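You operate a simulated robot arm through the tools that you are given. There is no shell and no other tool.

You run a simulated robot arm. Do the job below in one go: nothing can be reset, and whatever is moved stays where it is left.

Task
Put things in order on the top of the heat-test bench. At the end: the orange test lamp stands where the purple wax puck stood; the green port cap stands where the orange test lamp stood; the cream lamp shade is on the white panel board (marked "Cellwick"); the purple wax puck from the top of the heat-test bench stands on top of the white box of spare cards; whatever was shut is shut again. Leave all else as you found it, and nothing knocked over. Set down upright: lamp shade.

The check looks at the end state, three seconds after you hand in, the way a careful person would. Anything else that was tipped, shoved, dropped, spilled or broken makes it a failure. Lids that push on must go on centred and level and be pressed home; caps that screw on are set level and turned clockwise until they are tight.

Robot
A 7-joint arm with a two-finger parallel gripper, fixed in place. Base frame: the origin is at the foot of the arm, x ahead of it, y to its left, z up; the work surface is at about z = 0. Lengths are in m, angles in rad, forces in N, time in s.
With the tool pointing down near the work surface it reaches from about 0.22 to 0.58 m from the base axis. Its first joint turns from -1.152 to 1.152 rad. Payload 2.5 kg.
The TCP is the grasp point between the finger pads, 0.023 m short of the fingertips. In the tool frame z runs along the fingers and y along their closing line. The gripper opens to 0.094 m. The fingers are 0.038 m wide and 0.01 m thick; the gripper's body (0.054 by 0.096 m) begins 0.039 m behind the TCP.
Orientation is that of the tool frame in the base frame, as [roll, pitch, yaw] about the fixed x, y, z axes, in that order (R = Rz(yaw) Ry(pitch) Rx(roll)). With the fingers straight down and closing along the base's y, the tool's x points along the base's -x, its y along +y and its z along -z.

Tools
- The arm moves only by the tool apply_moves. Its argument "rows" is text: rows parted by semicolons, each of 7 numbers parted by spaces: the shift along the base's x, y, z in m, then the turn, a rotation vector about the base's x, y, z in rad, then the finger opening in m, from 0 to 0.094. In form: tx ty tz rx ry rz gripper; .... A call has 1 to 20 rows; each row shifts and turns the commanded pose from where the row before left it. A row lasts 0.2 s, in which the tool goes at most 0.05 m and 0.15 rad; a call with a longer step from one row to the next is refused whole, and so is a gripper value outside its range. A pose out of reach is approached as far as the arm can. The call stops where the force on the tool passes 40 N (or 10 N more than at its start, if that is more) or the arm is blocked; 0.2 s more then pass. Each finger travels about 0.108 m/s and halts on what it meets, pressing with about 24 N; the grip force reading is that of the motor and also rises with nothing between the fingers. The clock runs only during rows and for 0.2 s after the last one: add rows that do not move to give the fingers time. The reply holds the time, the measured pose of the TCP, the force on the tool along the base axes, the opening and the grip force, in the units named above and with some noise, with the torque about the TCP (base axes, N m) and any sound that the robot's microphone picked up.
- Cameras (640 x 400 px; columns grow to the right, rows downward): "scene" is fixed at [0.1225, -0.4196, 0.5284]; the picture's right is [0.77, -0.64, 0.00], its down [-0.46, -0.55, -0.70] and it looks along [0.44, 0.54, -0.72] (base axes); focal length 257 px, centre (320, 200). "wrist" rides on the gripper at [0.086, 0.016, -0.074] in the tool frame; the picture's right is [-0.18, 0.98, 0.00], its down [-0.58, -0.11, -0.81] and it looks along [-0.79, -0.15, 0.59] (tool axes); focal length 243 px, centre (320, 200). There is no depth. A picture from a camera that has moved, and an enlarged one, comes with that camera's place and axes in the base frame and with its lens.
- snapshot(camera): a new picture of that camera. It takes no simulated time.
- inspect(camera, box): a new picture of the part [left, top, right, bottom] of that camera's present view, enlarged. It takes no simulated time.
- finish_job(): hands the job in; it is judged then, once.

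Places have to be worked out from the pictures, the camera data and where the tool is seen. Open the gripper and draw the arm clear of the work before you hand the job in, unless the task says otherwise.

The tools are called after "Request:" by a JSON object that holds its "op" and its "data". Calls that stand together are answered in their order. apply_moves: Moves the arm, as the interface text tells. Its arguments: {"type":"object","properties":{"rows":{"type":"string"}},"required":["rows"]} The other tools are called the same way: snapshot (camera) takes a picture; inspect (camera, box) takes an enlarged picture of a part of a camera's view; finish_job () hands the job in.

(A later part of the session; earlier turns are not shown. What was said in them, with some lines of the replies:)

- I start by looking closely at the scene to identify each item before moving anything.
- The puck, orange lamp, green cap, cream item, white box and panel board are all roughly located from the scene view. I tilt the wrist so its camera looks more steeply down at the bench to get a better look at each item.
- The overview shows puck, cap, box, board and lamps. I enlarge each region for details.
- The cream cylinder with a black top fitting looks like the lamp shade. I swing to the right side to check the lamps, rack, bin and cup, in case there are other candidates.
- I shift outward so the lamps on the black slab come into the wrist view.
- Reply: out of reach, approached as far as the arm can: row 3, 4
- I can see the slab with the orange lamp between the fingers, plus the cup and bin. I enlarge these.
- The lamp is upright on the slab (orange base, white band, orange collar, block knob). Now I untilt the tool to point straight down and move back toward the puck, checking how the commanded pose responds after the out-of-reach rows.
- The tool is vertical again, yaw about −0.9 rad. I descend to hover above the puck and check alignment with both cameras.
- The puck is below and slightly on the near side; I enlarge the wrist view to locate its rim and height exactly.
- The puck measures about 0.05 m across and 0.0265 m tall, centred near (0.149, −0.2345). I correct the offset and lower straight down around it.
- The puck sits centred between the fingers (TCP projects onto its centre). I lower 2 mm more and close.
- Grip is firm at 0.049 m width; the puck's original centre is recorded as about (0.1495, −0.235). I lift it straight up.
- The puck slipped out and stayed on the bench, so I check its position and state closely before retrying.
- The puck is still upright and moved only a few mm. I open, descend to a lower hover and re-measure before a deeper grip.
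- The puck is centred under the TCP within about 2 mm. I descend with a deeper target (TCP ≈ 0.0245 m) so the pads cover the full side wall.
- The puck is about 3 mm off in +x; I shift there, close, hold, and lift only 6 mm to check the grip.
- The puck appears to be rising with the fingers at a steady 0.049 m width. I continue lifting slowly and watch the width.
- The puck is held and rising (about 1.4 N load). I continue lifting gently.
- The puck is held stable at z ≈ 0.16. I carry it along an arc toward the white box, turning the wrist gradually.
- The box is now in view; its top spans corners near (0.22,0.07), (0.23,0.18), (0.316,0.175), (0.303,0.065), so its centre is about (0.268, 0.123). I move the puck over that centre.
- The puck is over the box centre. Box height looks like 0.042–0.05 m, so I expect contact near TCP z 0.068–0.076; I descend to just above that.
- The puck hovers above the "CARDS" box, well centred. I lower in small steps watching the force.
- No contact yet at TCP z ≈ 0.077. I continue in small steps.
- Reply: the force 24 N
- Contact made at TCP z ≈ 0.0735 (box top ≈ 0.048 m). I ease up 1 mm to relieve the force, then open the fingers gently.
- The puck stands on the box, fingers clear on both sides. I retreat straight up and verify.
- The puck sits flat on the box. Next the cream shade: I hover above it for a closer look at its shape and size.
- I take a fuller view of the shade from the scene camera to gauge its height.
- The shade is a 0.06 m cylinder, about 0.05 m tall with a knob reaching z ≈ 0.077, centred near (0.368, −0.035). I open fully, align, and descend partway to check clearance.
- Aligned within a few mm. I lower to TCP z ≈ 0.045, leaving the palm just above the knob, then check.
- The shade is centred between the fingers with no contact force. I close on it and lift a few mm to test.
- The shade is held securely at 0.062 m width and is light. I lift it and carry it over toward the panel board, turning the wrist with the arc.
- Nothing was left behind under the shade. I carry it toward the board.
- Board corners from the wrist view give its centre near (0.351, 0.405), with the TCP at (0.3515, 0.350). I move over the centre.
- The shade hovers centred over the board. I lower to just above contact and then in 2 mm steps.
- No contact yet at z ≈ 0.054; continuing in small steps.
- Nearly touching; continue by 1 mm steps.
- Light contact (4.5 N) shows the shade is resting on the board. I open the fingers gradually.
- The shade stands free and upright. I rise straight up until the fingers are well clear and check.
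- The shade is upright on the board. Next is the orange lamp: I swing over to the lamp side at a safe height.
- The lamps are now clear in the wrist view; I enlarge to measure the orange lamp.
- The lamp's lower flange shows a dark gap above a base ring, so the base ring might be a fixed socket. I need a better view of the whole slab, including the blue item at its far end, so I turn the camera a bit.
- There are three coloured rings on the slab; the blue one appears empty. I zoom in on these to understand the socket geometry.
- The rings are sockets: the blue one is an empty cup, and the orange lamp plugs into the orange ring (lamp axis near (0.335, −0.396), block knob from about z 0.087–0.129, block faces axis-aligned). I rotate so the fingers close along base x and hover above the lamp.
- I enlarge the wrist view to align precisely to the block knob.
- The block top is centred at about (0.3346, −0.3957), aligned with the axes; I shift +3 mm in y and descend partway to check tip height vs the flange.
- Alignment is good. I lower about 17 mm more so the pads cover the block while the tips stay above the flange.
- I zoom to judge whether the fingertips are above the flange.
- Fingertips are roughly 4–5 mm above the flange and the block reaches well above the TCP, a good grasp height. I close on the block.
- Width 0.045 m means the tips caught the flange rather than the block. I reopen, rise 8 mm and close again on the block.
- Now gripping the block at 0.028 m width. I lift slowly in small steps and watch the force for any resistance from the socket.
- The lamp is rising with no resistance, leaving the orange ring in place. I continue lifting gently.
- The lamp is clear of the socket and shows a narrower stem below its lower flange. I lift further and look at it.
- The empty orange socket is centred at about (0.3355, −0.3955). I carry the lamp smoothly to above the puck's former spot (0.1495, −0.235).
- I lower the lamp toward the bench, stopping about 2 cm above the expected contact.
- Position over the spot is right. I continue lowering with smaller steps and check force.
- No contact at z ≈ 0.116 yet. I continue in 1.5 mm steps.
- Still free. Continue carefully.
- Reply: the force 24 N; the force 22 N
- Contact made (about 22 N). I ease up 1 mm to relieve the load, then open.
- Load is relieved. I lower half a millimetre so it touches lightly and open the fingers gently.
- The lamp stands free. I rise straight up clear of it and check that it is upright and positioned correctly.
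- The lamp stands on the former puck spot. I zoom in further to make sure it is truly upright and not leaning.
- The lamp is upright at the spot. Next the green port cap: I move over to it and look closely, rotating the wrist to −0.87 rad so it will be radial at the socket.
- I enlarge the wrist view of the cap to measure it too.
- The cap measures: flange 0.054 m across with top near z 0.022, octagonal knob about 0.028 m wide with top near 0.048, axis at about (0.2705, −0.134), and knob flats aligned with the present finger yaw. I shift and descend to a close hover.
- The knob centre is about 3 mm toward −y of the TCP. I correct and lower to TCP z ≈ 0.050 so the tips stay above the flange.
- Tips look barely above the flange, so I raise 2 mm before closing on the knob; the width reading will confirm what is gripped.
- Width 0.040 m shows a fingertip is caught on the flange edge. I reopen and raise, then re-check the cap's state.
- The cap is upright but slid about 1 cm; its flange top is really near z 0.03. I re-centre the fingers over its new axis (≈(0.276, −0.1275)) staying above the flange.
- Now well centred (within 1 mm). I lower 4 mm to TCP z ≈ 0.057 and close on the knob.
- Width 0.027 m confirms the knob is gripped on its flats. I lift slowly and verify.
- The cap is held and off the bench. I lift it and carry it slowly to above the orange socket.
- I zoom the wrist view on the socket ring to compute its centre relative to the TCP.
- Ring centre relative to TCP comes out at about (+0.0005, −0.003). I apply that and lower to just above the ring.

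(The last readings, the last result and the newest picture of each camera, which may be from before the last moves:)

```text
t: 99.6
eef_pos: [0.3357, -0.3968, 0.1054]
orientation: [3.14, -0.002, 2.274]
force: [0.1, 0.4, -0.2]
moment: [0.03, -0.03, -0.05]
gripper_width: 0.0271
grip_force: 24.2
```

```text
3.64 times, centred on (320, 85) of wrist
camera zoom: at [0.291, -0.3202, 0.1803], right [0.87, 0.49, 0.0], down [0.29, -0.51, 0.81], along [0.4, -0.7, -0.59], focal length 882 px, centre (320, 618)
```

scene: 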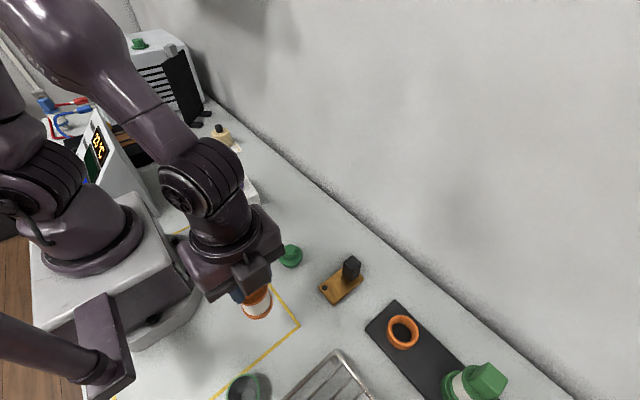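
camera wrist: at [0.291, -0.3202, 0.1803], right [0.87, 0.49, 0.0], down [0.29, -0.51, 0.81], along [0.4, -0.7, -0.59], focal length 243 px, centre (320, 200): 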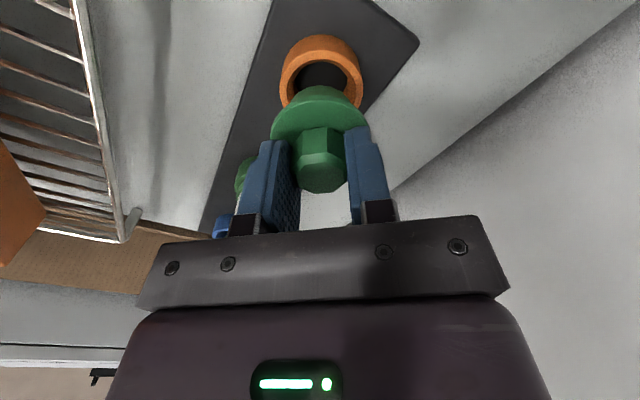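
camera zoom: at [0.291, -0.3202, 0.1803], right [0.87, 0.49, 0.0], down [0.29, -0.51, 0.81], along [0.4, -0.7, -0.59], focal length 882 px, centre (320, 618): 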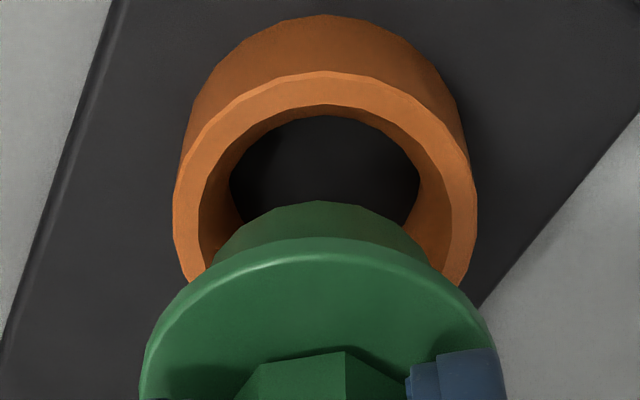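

The cap is nearly concentric with the socket (about 1–2 mm off). I shift +1 mm in y and lower a bit more, then look again.

Request:
{"op": "apply_moves", "data": {"rows": "0 0.001 -0.005 0 0 0 0.015; 0 0 -0.004 0 0 0 0.015; 0 0 0 0 0 0 0.015"}}

Request:
{"op": "inspect", "data": {"camera": "scene", "box": [372, 295, 436, 350]}}

Request:
{"op": "inspect", "data": {"camera": "wrist", "box": [260, 30, 380, 140]}}

```text
t: 100.4
eef_pos: [0.3358, -0.3968, 0.0959]
orientation: [-3.141, -0.001, 2.274]
force: [0.5, -0.1, -0.6]
moment: [-0.02, 0.02, -0.03]
gripper_width: 0.0271
grip_force: 24.1
```

```text
7.27 times, centred on (404, 322) of scene
camera zoom: at [0.1225, -0.4196, 0.5284], right [0.77, -0.64, 0.0], down [-0.46, -0.55, -0.7], along [0.44, 0.54, -0.72], focal length 1869 px, centre (-291, -691)
```

zoom: 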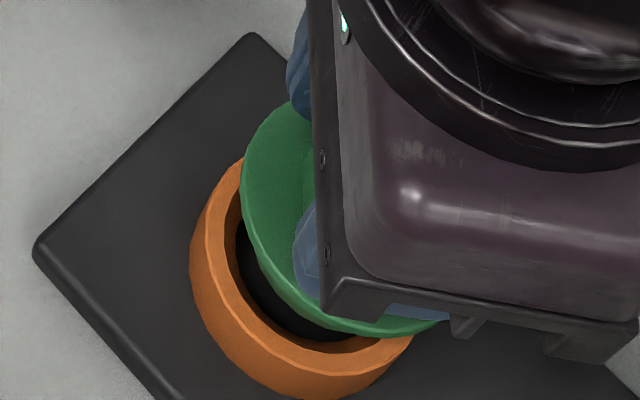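

```text
3.64 times, centred on (320, 85) of wrist
camera zoom: at [0.2913, -0.3195, 0.1712], right [0.87, 0.49, 0.0], down [0.29, -0.51, 0.81], along [0.4, -0.7, -0.59], focal length 882 px, centre (320, 618)
```

zoom: 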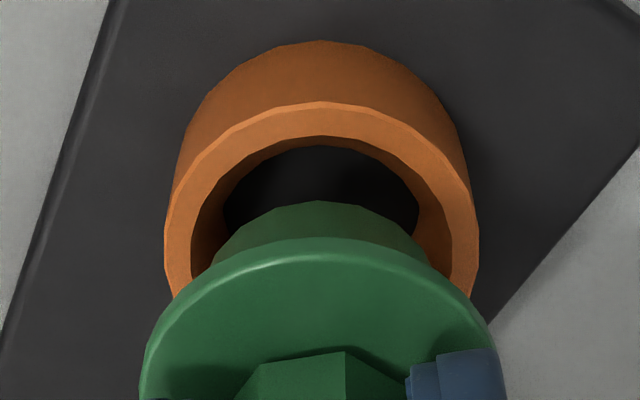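

With a ring top near z 0.030 (slab ≈ 0.008 thick), the geometry shows the cap axis concentric with the socket. I lower in small steps while watching the forces.

Request:
{"op": "apply_moves", "data": {"rows": "0 0 -0.003 0 0 0 0.015; 0 0 -0.003 0 0 0 0.015; 0 0 0 0 0 0 0.015"}}

Request:
{"op": "apply_moves", "data": {"rows": "0 0 -0.002 0 0 0 0.015; 0 0 -0.002 0 0 0 0.015; 0 0 0 0 0 0 0.015"}}

Request:
{"op": "inspect", "data": {"camera": "wrist", "box": [260, 30, 380, 140]}}

Request:
{"op": "inspect", "data": {"camera": "scene", "box": [372, 295, 436, 350]}}

```text
t: 101.2
eef_pos: [0.3351, -0.3955, 0.0917]
orientation: [-3.142, -0.001, 2.274]
force: [-0.1, 0.4, -1.0]
moment: [0.0, 0.01, -0.01]
gripper_width: 0.027
grip_force: 24.4
```

```text
t: 102.0
eef_pos: [0.335, -0.3956, 0.0878]
orientation: [3.141, 0.0, 2.276]
force: [-0.8, -0.6, 0.0]
moment: [-0.01, -0.01, -0.01]
gripper_width: 0.0272
grip_force: 24.0
```

```text
3.64 times, centred on (320, 85) of wrist
camera zoom: at [0.2913, -0.3185, 0.1621], right [0.87, 0.5, 0.0], down [0.29, -0.51, 0.81], along [0.4, -0.7, -0.59], focal length 882 px, centre (320, 618)
```

zoom: 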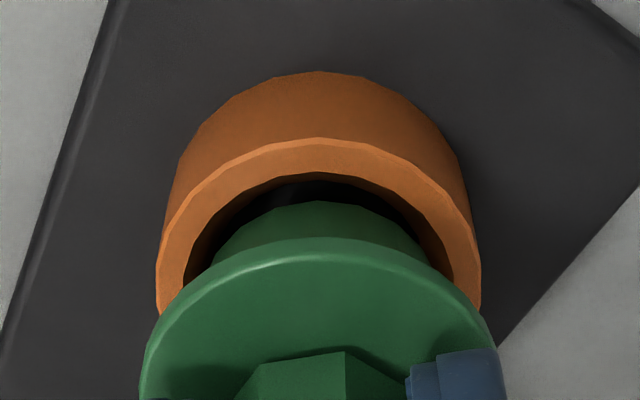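

```text
7.27 times, centred on (404, 322) of scene
camera zoom: at [0.1225, -0.4196, 0.5284], right [0.77, -0.64, 0.0], down [-0.46, -0.55, -0.7], along [0.44, 0.54, -0.72], focal length 1869 px, centre (-291, -691)
```

zoom: 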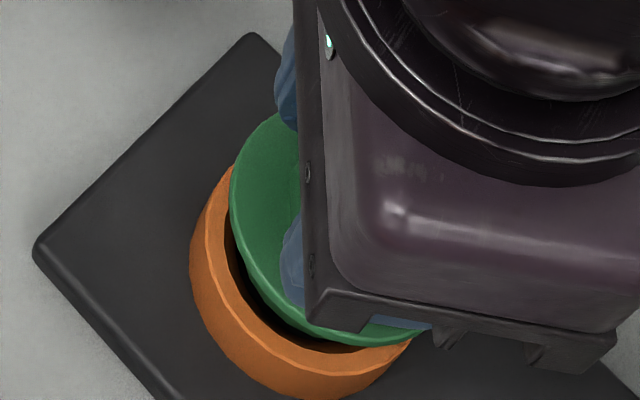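

The stem is concentric with the socket within about 1 mm. I continue lowering in small steps.

Request:
{"op": "apply_moves", "data": {"rows": "0 0 -0.002 0 0 0 0.015; 0 0 -0.002 0 0 0 0.015; 0 0 0 0 0 0 0.015"}}

Request:
{"op": "apply_moves", "data": {"rows": "0 0 -0.002 0 0 0 0.015; 0 0 -0.002 0 0 0 0.015; 0 0 0 0 0 0 0.015"}}

Request:
{"op": "apply_moves", "data": {"rows": "0 0 -0.002 0 0 0 0.015; 0 0 -0.002 0 0 0 0.015; 0 0 0 0 0 0 0.015"}}

Request:
{"op": "inspect", "data": {"camera": "wrist", "box": [260, 60, 380, 170]}}

```text
t: 102.8
eef_pos: [0.3356, -0.3942, 0.0847]
orientation: [3.14, -0.002, 2.273]
force: [-6.9, 7.6, 17.0]
moment: [0.22, 0.22, -0.03]
gripper_width: 0.0274
grip_force: 24.0
```

```text
t: 103.6
eef_pos: [0.3361, -0.3959, 0.0804]
orientation: [-3.14, 0.002, 2.274]
force: [-7.3, 4.1, 22.9]
moment: [0.02, 0.12, -0.02]
gripper_width: 0.027
grip_force: 23.9
```

```text
t: 104.2
eef_pos: [0.3358, -0.3962, 0.0794]
orientation: [-3.14, 0.003, 2.275]
force: [-4.1, 3.5, 7.0]
moment: [0.15, 0.16, 0.0]
gripper_width: 0.027
grip_force: 23.8
stopped in row 3: the force on the tool passed its limit at 41 N (the readings are from after the stop); the commanded pose is now the measured one
```

```text
3.64 times, centred on (320, 115) of wrist
camera zoom: at [0.2917, -0.3192, 0.1534], right [0.87, 0.5, 0.0], down [0.29, -0.51, 0.81], along [0.4, -0.7, -0.59], focal length 882 px, centre (320, 509)
```

zoom: 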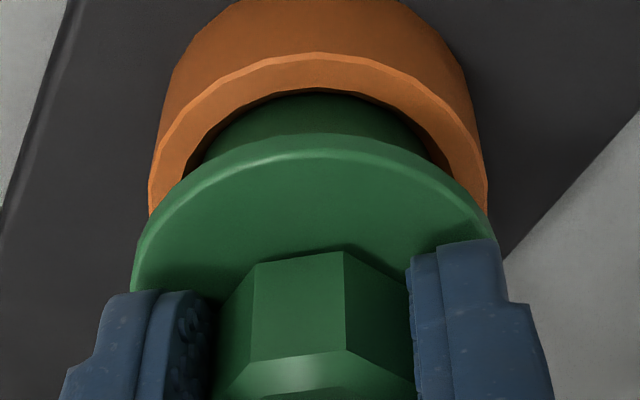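

The force/moment readings place the contact on the outer far side of the stem, so the cap sits a few mm too far outward in the ring. I lift 2 mm to relieve, then shift inward by about 2.5 mm.

Request:
{"op": "apply_moves", "data": {"rows": "0 0 0.002 0 0 0 0.015; 0 0 0 0 0 0 0.015"}}

Request:
{"op": "apply_moves", "data": {"rows": "-0.0007 0.0012 0 0 0 0 0.015; -0.0007 0.0012 0 0 0 0 0.015; 0 0 0 0 0 0 0.015"}}

Request:
{"op": "inspect", "data": {"camera": "wrist", "box": [260, 60, 380, 170]}}

Request:
{"op": "inspect", "data": {"camera": "scene", "box": [372, 295, 436, 350]}}

```text
t: 104.8
eef_pos: [0.3347, -0.3961, 0.0805]
orientation: [3.141, 0.002, 2.275]
force: [0.2, 0.4, -1.1]
moment: [0.03, 0.02, 0.0]
gripper_width: 0.0272
grip_force: 23.8
```

```text
t: 105.6
eef_pos: [0.335, -0.3943, 0.0807]
orientation: [-3.14, 0.006, 2.274]
force: [1.2, -4.8, 3.1]
moment: [-0.19, -0.03, -0.03]
gripper_width: 0.0273
grip_force: 24.1
```

```text
3.64 times, centred on (320, 115) of wrist
camera zoom: at [0.2906, -0.3175, 0.1548], right [0.87, 0.49, 0.0], down [0.29, -0.51, 0.81], along [0.4, -0.7, -0.59], focal length 882 px, centre (320, 509)
```

zoom: 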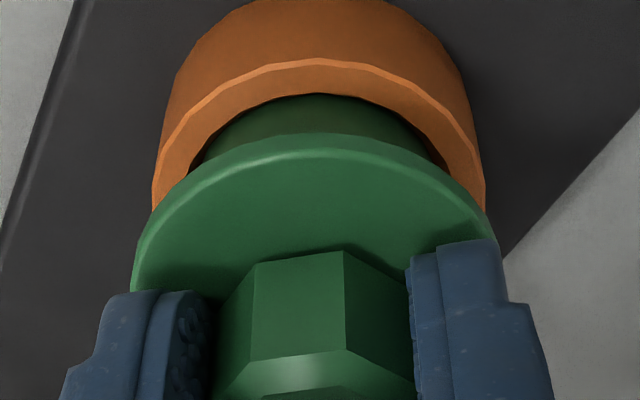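

```text
7.27 times, centred on (404, 322) of scene
camera zoom: at [0.1225, -0.4196, 0.5284], right [0.77, -0.64, 0.0], down [-0.46, -0.55, -0.7], along [0.44, 0.54, -0.72], focal length 1869 px, centre (-291, -691)
```

zoom: 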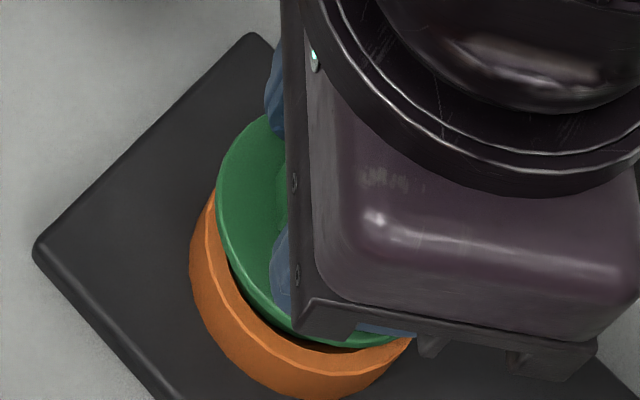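

Now there is light contact on the near side, so the stem is inside the ring with only about ±1 mm play. I move back to the midpoint and then continue down gently.

Request:
{"op": "apply_moves", "data": {"rows": "0.0006 -0.001 0 0 0 0 0.015; 0 0 0 0 0 0 0.015"}}

Request:
{"op": "apply_moves", "data": {"rows": "0 0 -0.0015 0 0 0 0.015; 0 0 0 0 0 0 0.015"}}

Request:
{"op": "apply_moves", "data": {"rows": "0 0 -0.0015 0 0 0 0.015; 0 0 0 0 0 0 0.015"}}

```text
t: 106.2
eef_pos: [0.3346, -0.3952, 0.0819]
orientation: [-3.141, 0.002, 2.273]
force: [0.7, -1.7, 4.7]
moment: [-0.03, 0.01, 0.04]
gripper_width: 0.0273
grip_force: 24.5
```

```text
t: 106.8
eef_pos: [0.3348, -0.3965, 0.0808]
orientation: [-3.142, 0.004, 2.274]
force: [1.3, -4.4, 7.7]
moment: [-0.07, -0.03, -0.02]
gripper_width: 0.0273
grip_force: 23.8
```

```text
t: 107.4
eef_pos: [0.3352, -0.3957, 0.08]
orientation: [3.141, 0.003, 2.274]
force: [2.2, -2.6, 18.1]
moment: [-0.07, -0.07, -0.05]
gripper_width: 0.0272
grip_force: 24.4
```

The 18 N push at z ≈ 0.080 is now nearly central and vertical, so the stem appears to be bottoming in the socket. I ease off 1 mm, release gently, and inspect how the cap sits.

Request:
{"op": "apply_moves", "data": {"rows": "0 0 0.001 0 0 0 0.015; 0 0 0 0 0 0 0.015"}}

Request:
{"op": "apply_moves", "data": {"rows": "0 0 0 0 0 0 0.03; 0 0 0 0 0 0 0.036; 0 0 0 0 0 0 0.045; 0 0 0 0 0 0 0.06; 0 0 0 0 0 0 0.06"}}

Request:
{"op": "inspect", "data": {"camera": "wrist", "box": [240, 50, 400, 210]}}

Request:
{"op": "inspect", "data": {"camera": "scene", "box": [372, 295, 436, 350]}}

```text
t: 108.0
eef_pos: [0.336, -0.3954, 0.078]
orientation: [3.141, 0.005, 2.274]
force: [4.2, -5.6, 16.6]
moment: [-0.2, -0.11, -0.05]
gripper_width: 0.0273
grip_force: 24.4
```

```text
t: 109.2
eef_pos: [0.3358, -0.3942, 0.0763]
orientation: [-3.14, 0.001, 2.274]
force: [-0.9, 0.2, 0.3]
moment: [-0.01, -0.02, 0.04]
gripper_width: 0.0599
grip_force: 0.0
```

```text
2.50 times, centred on (320, 130) of wrist
camera zoom: at [0.2907, -0.3179, 0.1518], right [0.87, 0.5, 0.0], down [0.29, -0.51, 0.81], along [0.4, -0.7, -0.59], focal length 606 px, centre (320, 375)
```

zoom: 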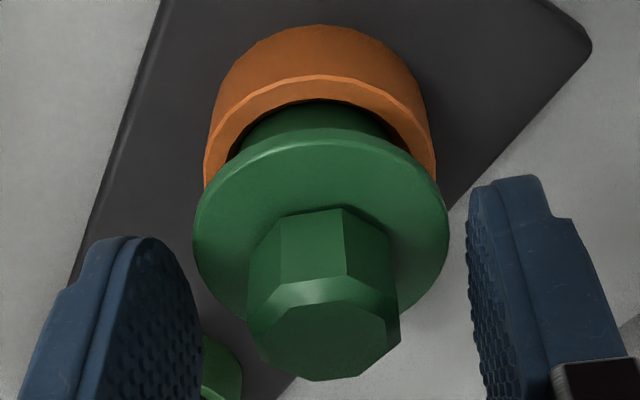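

```text
7.27 times, centred on (404, 322) of scene
camera zoom: at [0.1225, -0.4196, 0.5284], right [0.77, -0.64, 0.0], down [-0.46, -0.55, -0.7], along [0.44, 0.54, -0.72], focal length 1869 px, centre (-291, -691)
```

zoom: 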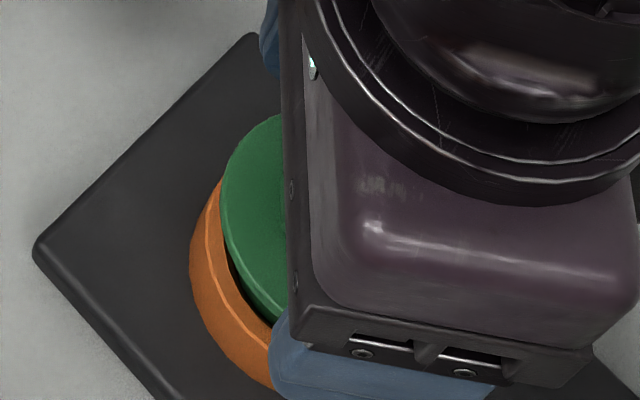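

The cap stands in the ring on its own. I rise straight up and inspect it from above to see whether it sits level.

Request:
{"op": "apply_moves", "data": {"rows": "0 0 0.01 0 0 0 0.06; 0 0 0.02 0 0 0 0.07; 0 0 0.03 0 0 0 0.08; 0 0 0.03 0 0 0 0.08; 0 0 0 0 0 0 0.08"}}

Request:
{"op": "snapshot", "data": {"camera": "wrist"}}

Request:
{"op": "inspect", "data": {"camera": "wrist", "box": [270, 0, 370, 100]}}

Request:
{"op": "inspect", "data": {"camera": "scene", "box": [372, 290, 436, 355]}}

```text
t: 110.4
eef_pos: [0.3364, -0.3927, 0.1708]
orientation: [-3.141, 0.002, 2.274]
force: [0.4, -0.5, -1.1]
moment: [-0.01, 0.04, -0.06]
gripper_width: 0.0797
grip_force: 0.1
```

```text
taken
camera wrist: at [0.2925, -0.316, 0.2443], right [0.87, 0.49, 0.0], down [0.29, -0.51, 0.81], along [0.4, -0.7, -0.59], focal length 243 px, centre (320, 200)
```

wrist: 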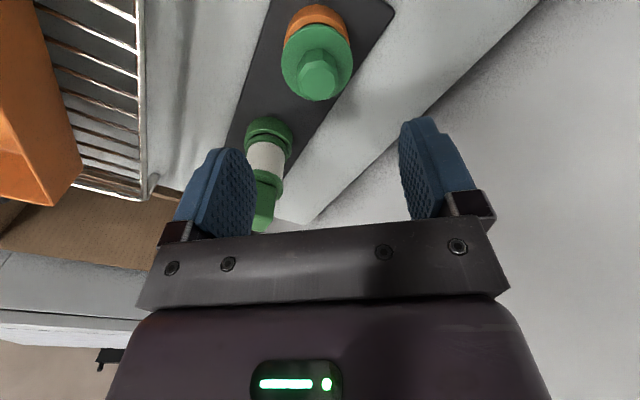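

```text
4.00 times, centred on (320, 50) of wrist
camera zoom: at [0.2925, -0.316, 0.2443], right [0.87, 0.49, 0.0], down [0.29, -0.51, 0.81], along [0.4, -0.7, -0.59], focal length 970 px, centre (320, 800)
```

zoom: 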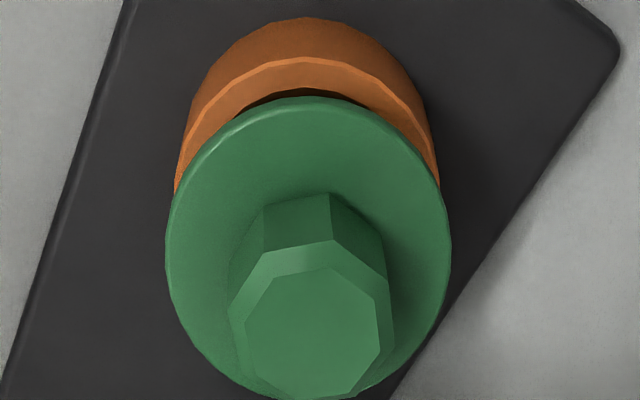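

```text
6.15 times, centred on (404, 322) of scene
camera zoom: at [0.1225, -0.4196, 0.5284], right [0.77, -0.64, 0.0], down [-0.46, -0.55, -0.7], along [0.44, 0.54, -0.72], focal length 1581 px, centre (-197, -554)
```

zoom: 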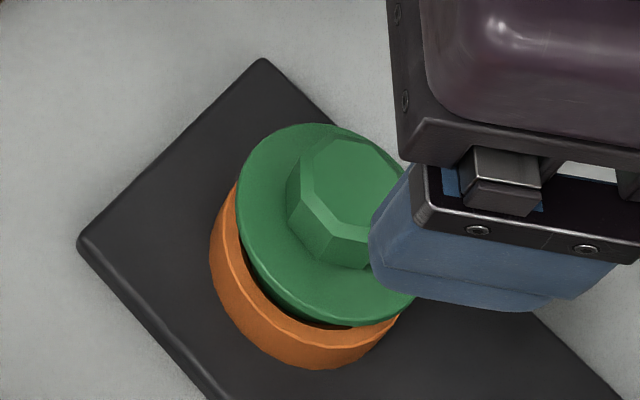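

The cap sits centred in the ring. I move the arm aside for an unobstructed view to check that it is level.

Request:
{"op": "apply_moves", "data": {"rows": "-0.02 0.03 0.03 0 0 0 0.08; -0.025 0.035 0.02 0 0 0 0.08; -0.025 0.035 0.01 0 0 0 0.08; 0 0 0 0 0 0 0.08"}}

Request:
{"op": "inspect", "data": {"camera": "scene", "box": [372, 290, 436, 355]}}

Request:
{"op": "snapshot", "data": {"camera": "wrist"}}

Request:
{"op": "inspect", "data": {"camera": "wrist", "box": [260, 60, 400, 190]}}

```text
t: 111.4
eef_pos: [0.2654, -0.2947, 0.2316]
orientation: [3.14, 0.002, 2.274]
force: [0.6, 0.0, 0.0]
moment: [0.02, 0.0, 0.0]
gripper_width: 0.0803
grip_force: 0.0
```

```text
6.15 times, centred on (404, 322) of scene
camera zoom: at [0.1225, -0.4196, 0.5284], right [0.77, -0.64, 0.0], down [-0.46, -0.55, -0.7], along [0.44, 0.54, -0.72], focal length 1581 px, centre (-197, -554)
```

zoom: 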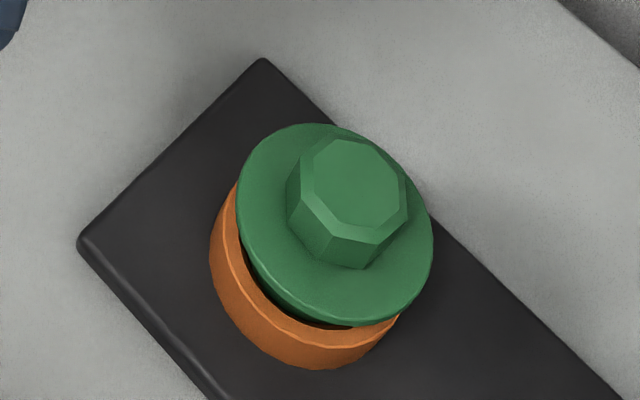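

```text
taken
camera wrist: at [0.2209, -0.2177, 0.3054], right [0.87, 0.5, 0.0], down [0.29, -0.51, 0.81], along [0.4, -0.7, -0.59], focal length 243 px, centre (320, 200)
```

wrist: 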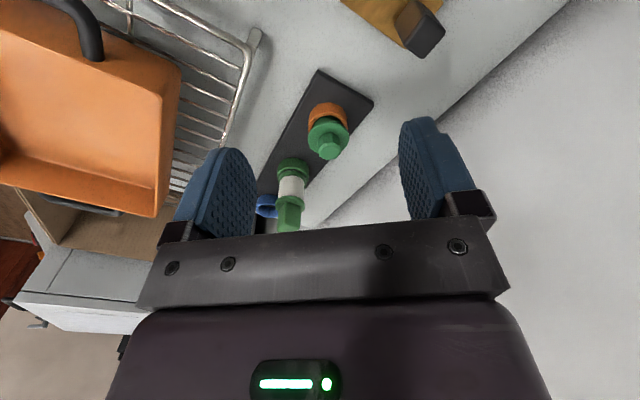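

```text
3.08 times, centred on (330, 125) of wrist
camera zoom: at [0.2209, -0.2177, 0.3054], right [0.87, 0.5, 0.0], down [0.29, -0.51, 0.81], along [0.4, -0.7, -0.59], focal length 746 px, centre (289, 431)
```

zoom: 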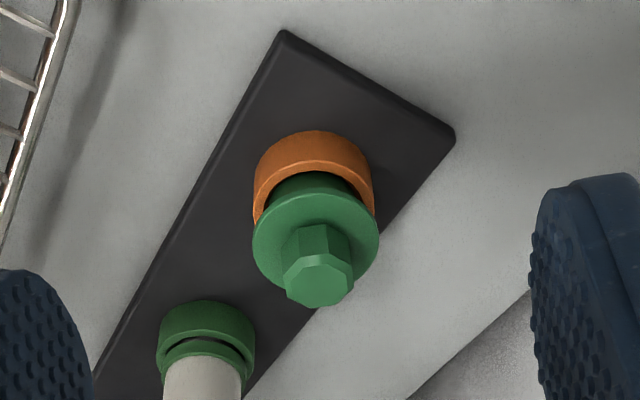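

I zoom in more to compare the flange plane with the ring lip.

Request:
{"op": "inspect", "data": {"camera": "scene", "box": [388, 300, 428, 345]}}

Request:
{"op": "inspect", "data": {"camera": "wrist", "box": [300, 90, 360, 165]}}

```text
8.89 times, centred on (408, 322) of scene
camera zoom: at [0.1225, -0.4196, 0.5284], right [0.77, -0.64, 0.0], down [-0.46, -0.55, -0.7], along [0.44, 0.54, -0.72], focal length 2284 px, centre (-462, -889)
```

zoom: 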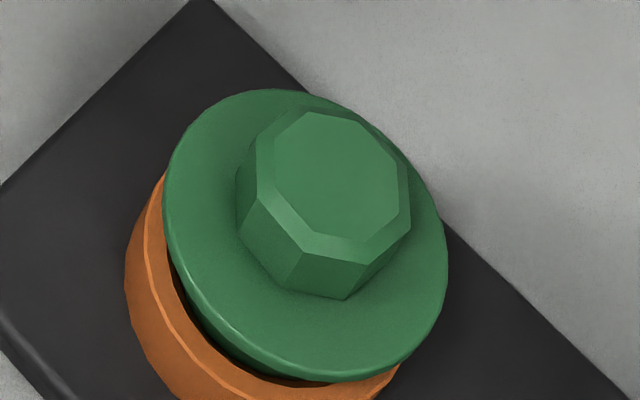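

```text
5.33 times, centred on (330, 128) of wrist
camera zoom: at [0.2209, -0.2177, 0.3054], right [0.87, 0.5, 0.0], down [0.29, -0.51, 0.81], along [0.4, -0.7, -0.59], focal length 1294 px, centre (267, 587)
```

zoom: 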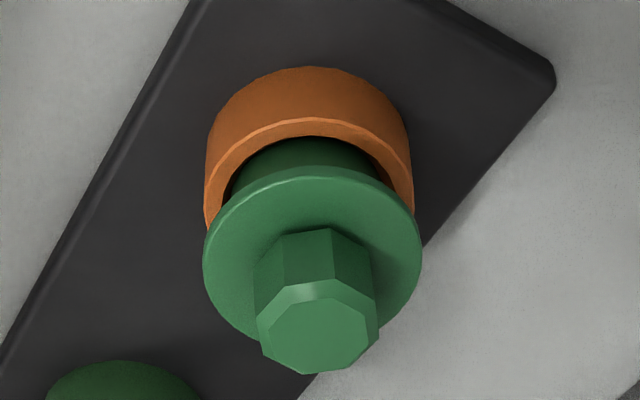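

The flange sits parallel to the ring and centred, so the cap is standing level in the lamp's old place. I retract the arm to a clear position and take final pictures of everything.

Request:
{"op": "apply_moves", "data": {"rows": "0.01 0.035 0.015 0 0 0.14 0.09; 0.01 0.035 0.015 0 0 0.14 0.09; 0.01 0.035 0.015 0 0 0.14 0.09; 0.01 0.035 0.015 0 0 0.14 0.09; 0.01 0.035 0.015 0 0 0.14 0.09; 0.01 0.035 0.01 0 0 0.14 0.09; 0 0 0 0 0 0 0.09"}}

Request:
{"op": "snapshot", "data": {"camera": "scene"}}

Request:
{"op": "inspect", "data": {"camera": "scene", "box": [200, 250, 440, 400]}}

Request:
{"op": "inspect", "data": {"camera": "scene", "box": [160, 100, 400, 250]}}

```text
t: 113.0
eef_pos: [0.3249, -0.0828, 0.3132]
orientation: [3.14, 0.0, 3.118]
force: [0.3, -0.5, 1.0]
moment: [0.02, 0.04, 0.02]
gripper_width: 0.0899
grip_force: 0.0
```

```text
taken
```

scene: 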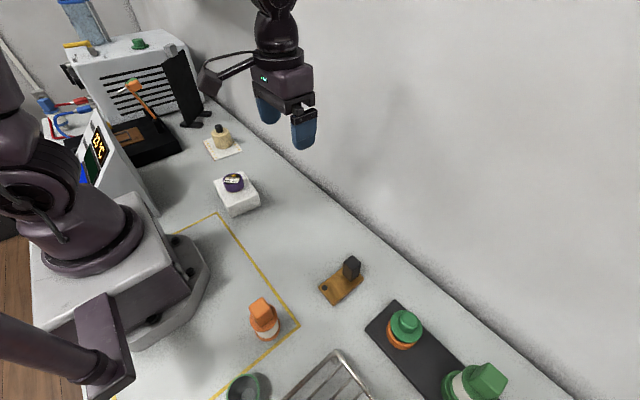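

```text
2.67 times, centred on (320, 325) of scene
camera zoom: at [0.1225, -0.4196, 0.5284], right [0.77, -0.64, 0.0], down [-0.46, -0.55, -0.7], along [0.44, 0.54, -0.72], focal length 685 px, centre (320, -133)
```

zoom: 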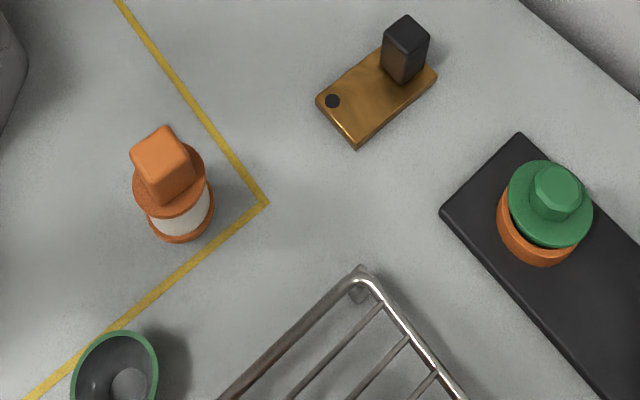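

```text
2.67 times, centred on (280, 175) of scene
camera zoom: at [0.1225, -0.4196, 0.5284], right [0.77, -0.64, 0.0], down [-0.46, -0.55, -0.7], along [0.44, 0.54, -0.72], focal length 685 px, centre (427, 267)
```

zoom: 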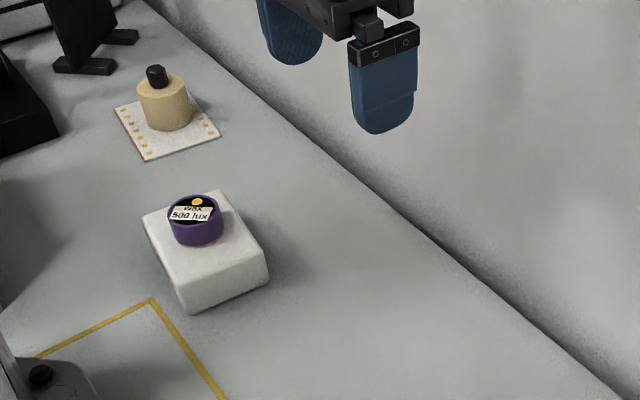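

Final check: the puck is on the card box, the shade is upright on the board, the orange lamp is on the puck's old spot, and the green cap sits level in the lamp's old socket. Box, board, slab, brass block, cup and rack match their original image positions. The gripper is open and clear, so I hand the job in.

Request:
{"op": "finish_job", "data": {}}

```text
The job is handed in.
```

I moved all four items and handed the job in. The one imperfect result is the green port cap, which is not pushed fully down into its socket.

| Item | Where it ended up | Condition |
|---|---|---|
| Purple wax puck | On top of the white box of spare cards, about 1 cm off centre | Flat and fully supported |
| Cream lamp shade | Centred on the white "Cellwick" panel board | Upright |
| Orange test lamp | On the puck's old spot, within a few mm | Upright |
| Green port cap | In the orange socket ring where the lamp stood | Centred, and level as far as the pictures show |

- **Port cap:** several millimetres of its stem still show above the ring. It stopped there under about 40 N of push, and it stayed still after I let go. I did not press it further.
- **Slips along the way:** the puck slid out of the grip on the first lift and shifted a few mm. The cap slid about 1 cm on the bench during a first failed grip. Neither tipped, and I picked both up again and placed them.
- **Everything else:** nothing shut was opened. The box, board, black slab, brass block, cup and wire rack look unmoved compared with the first pictures. The gripper is open and the arm is clear of the work.
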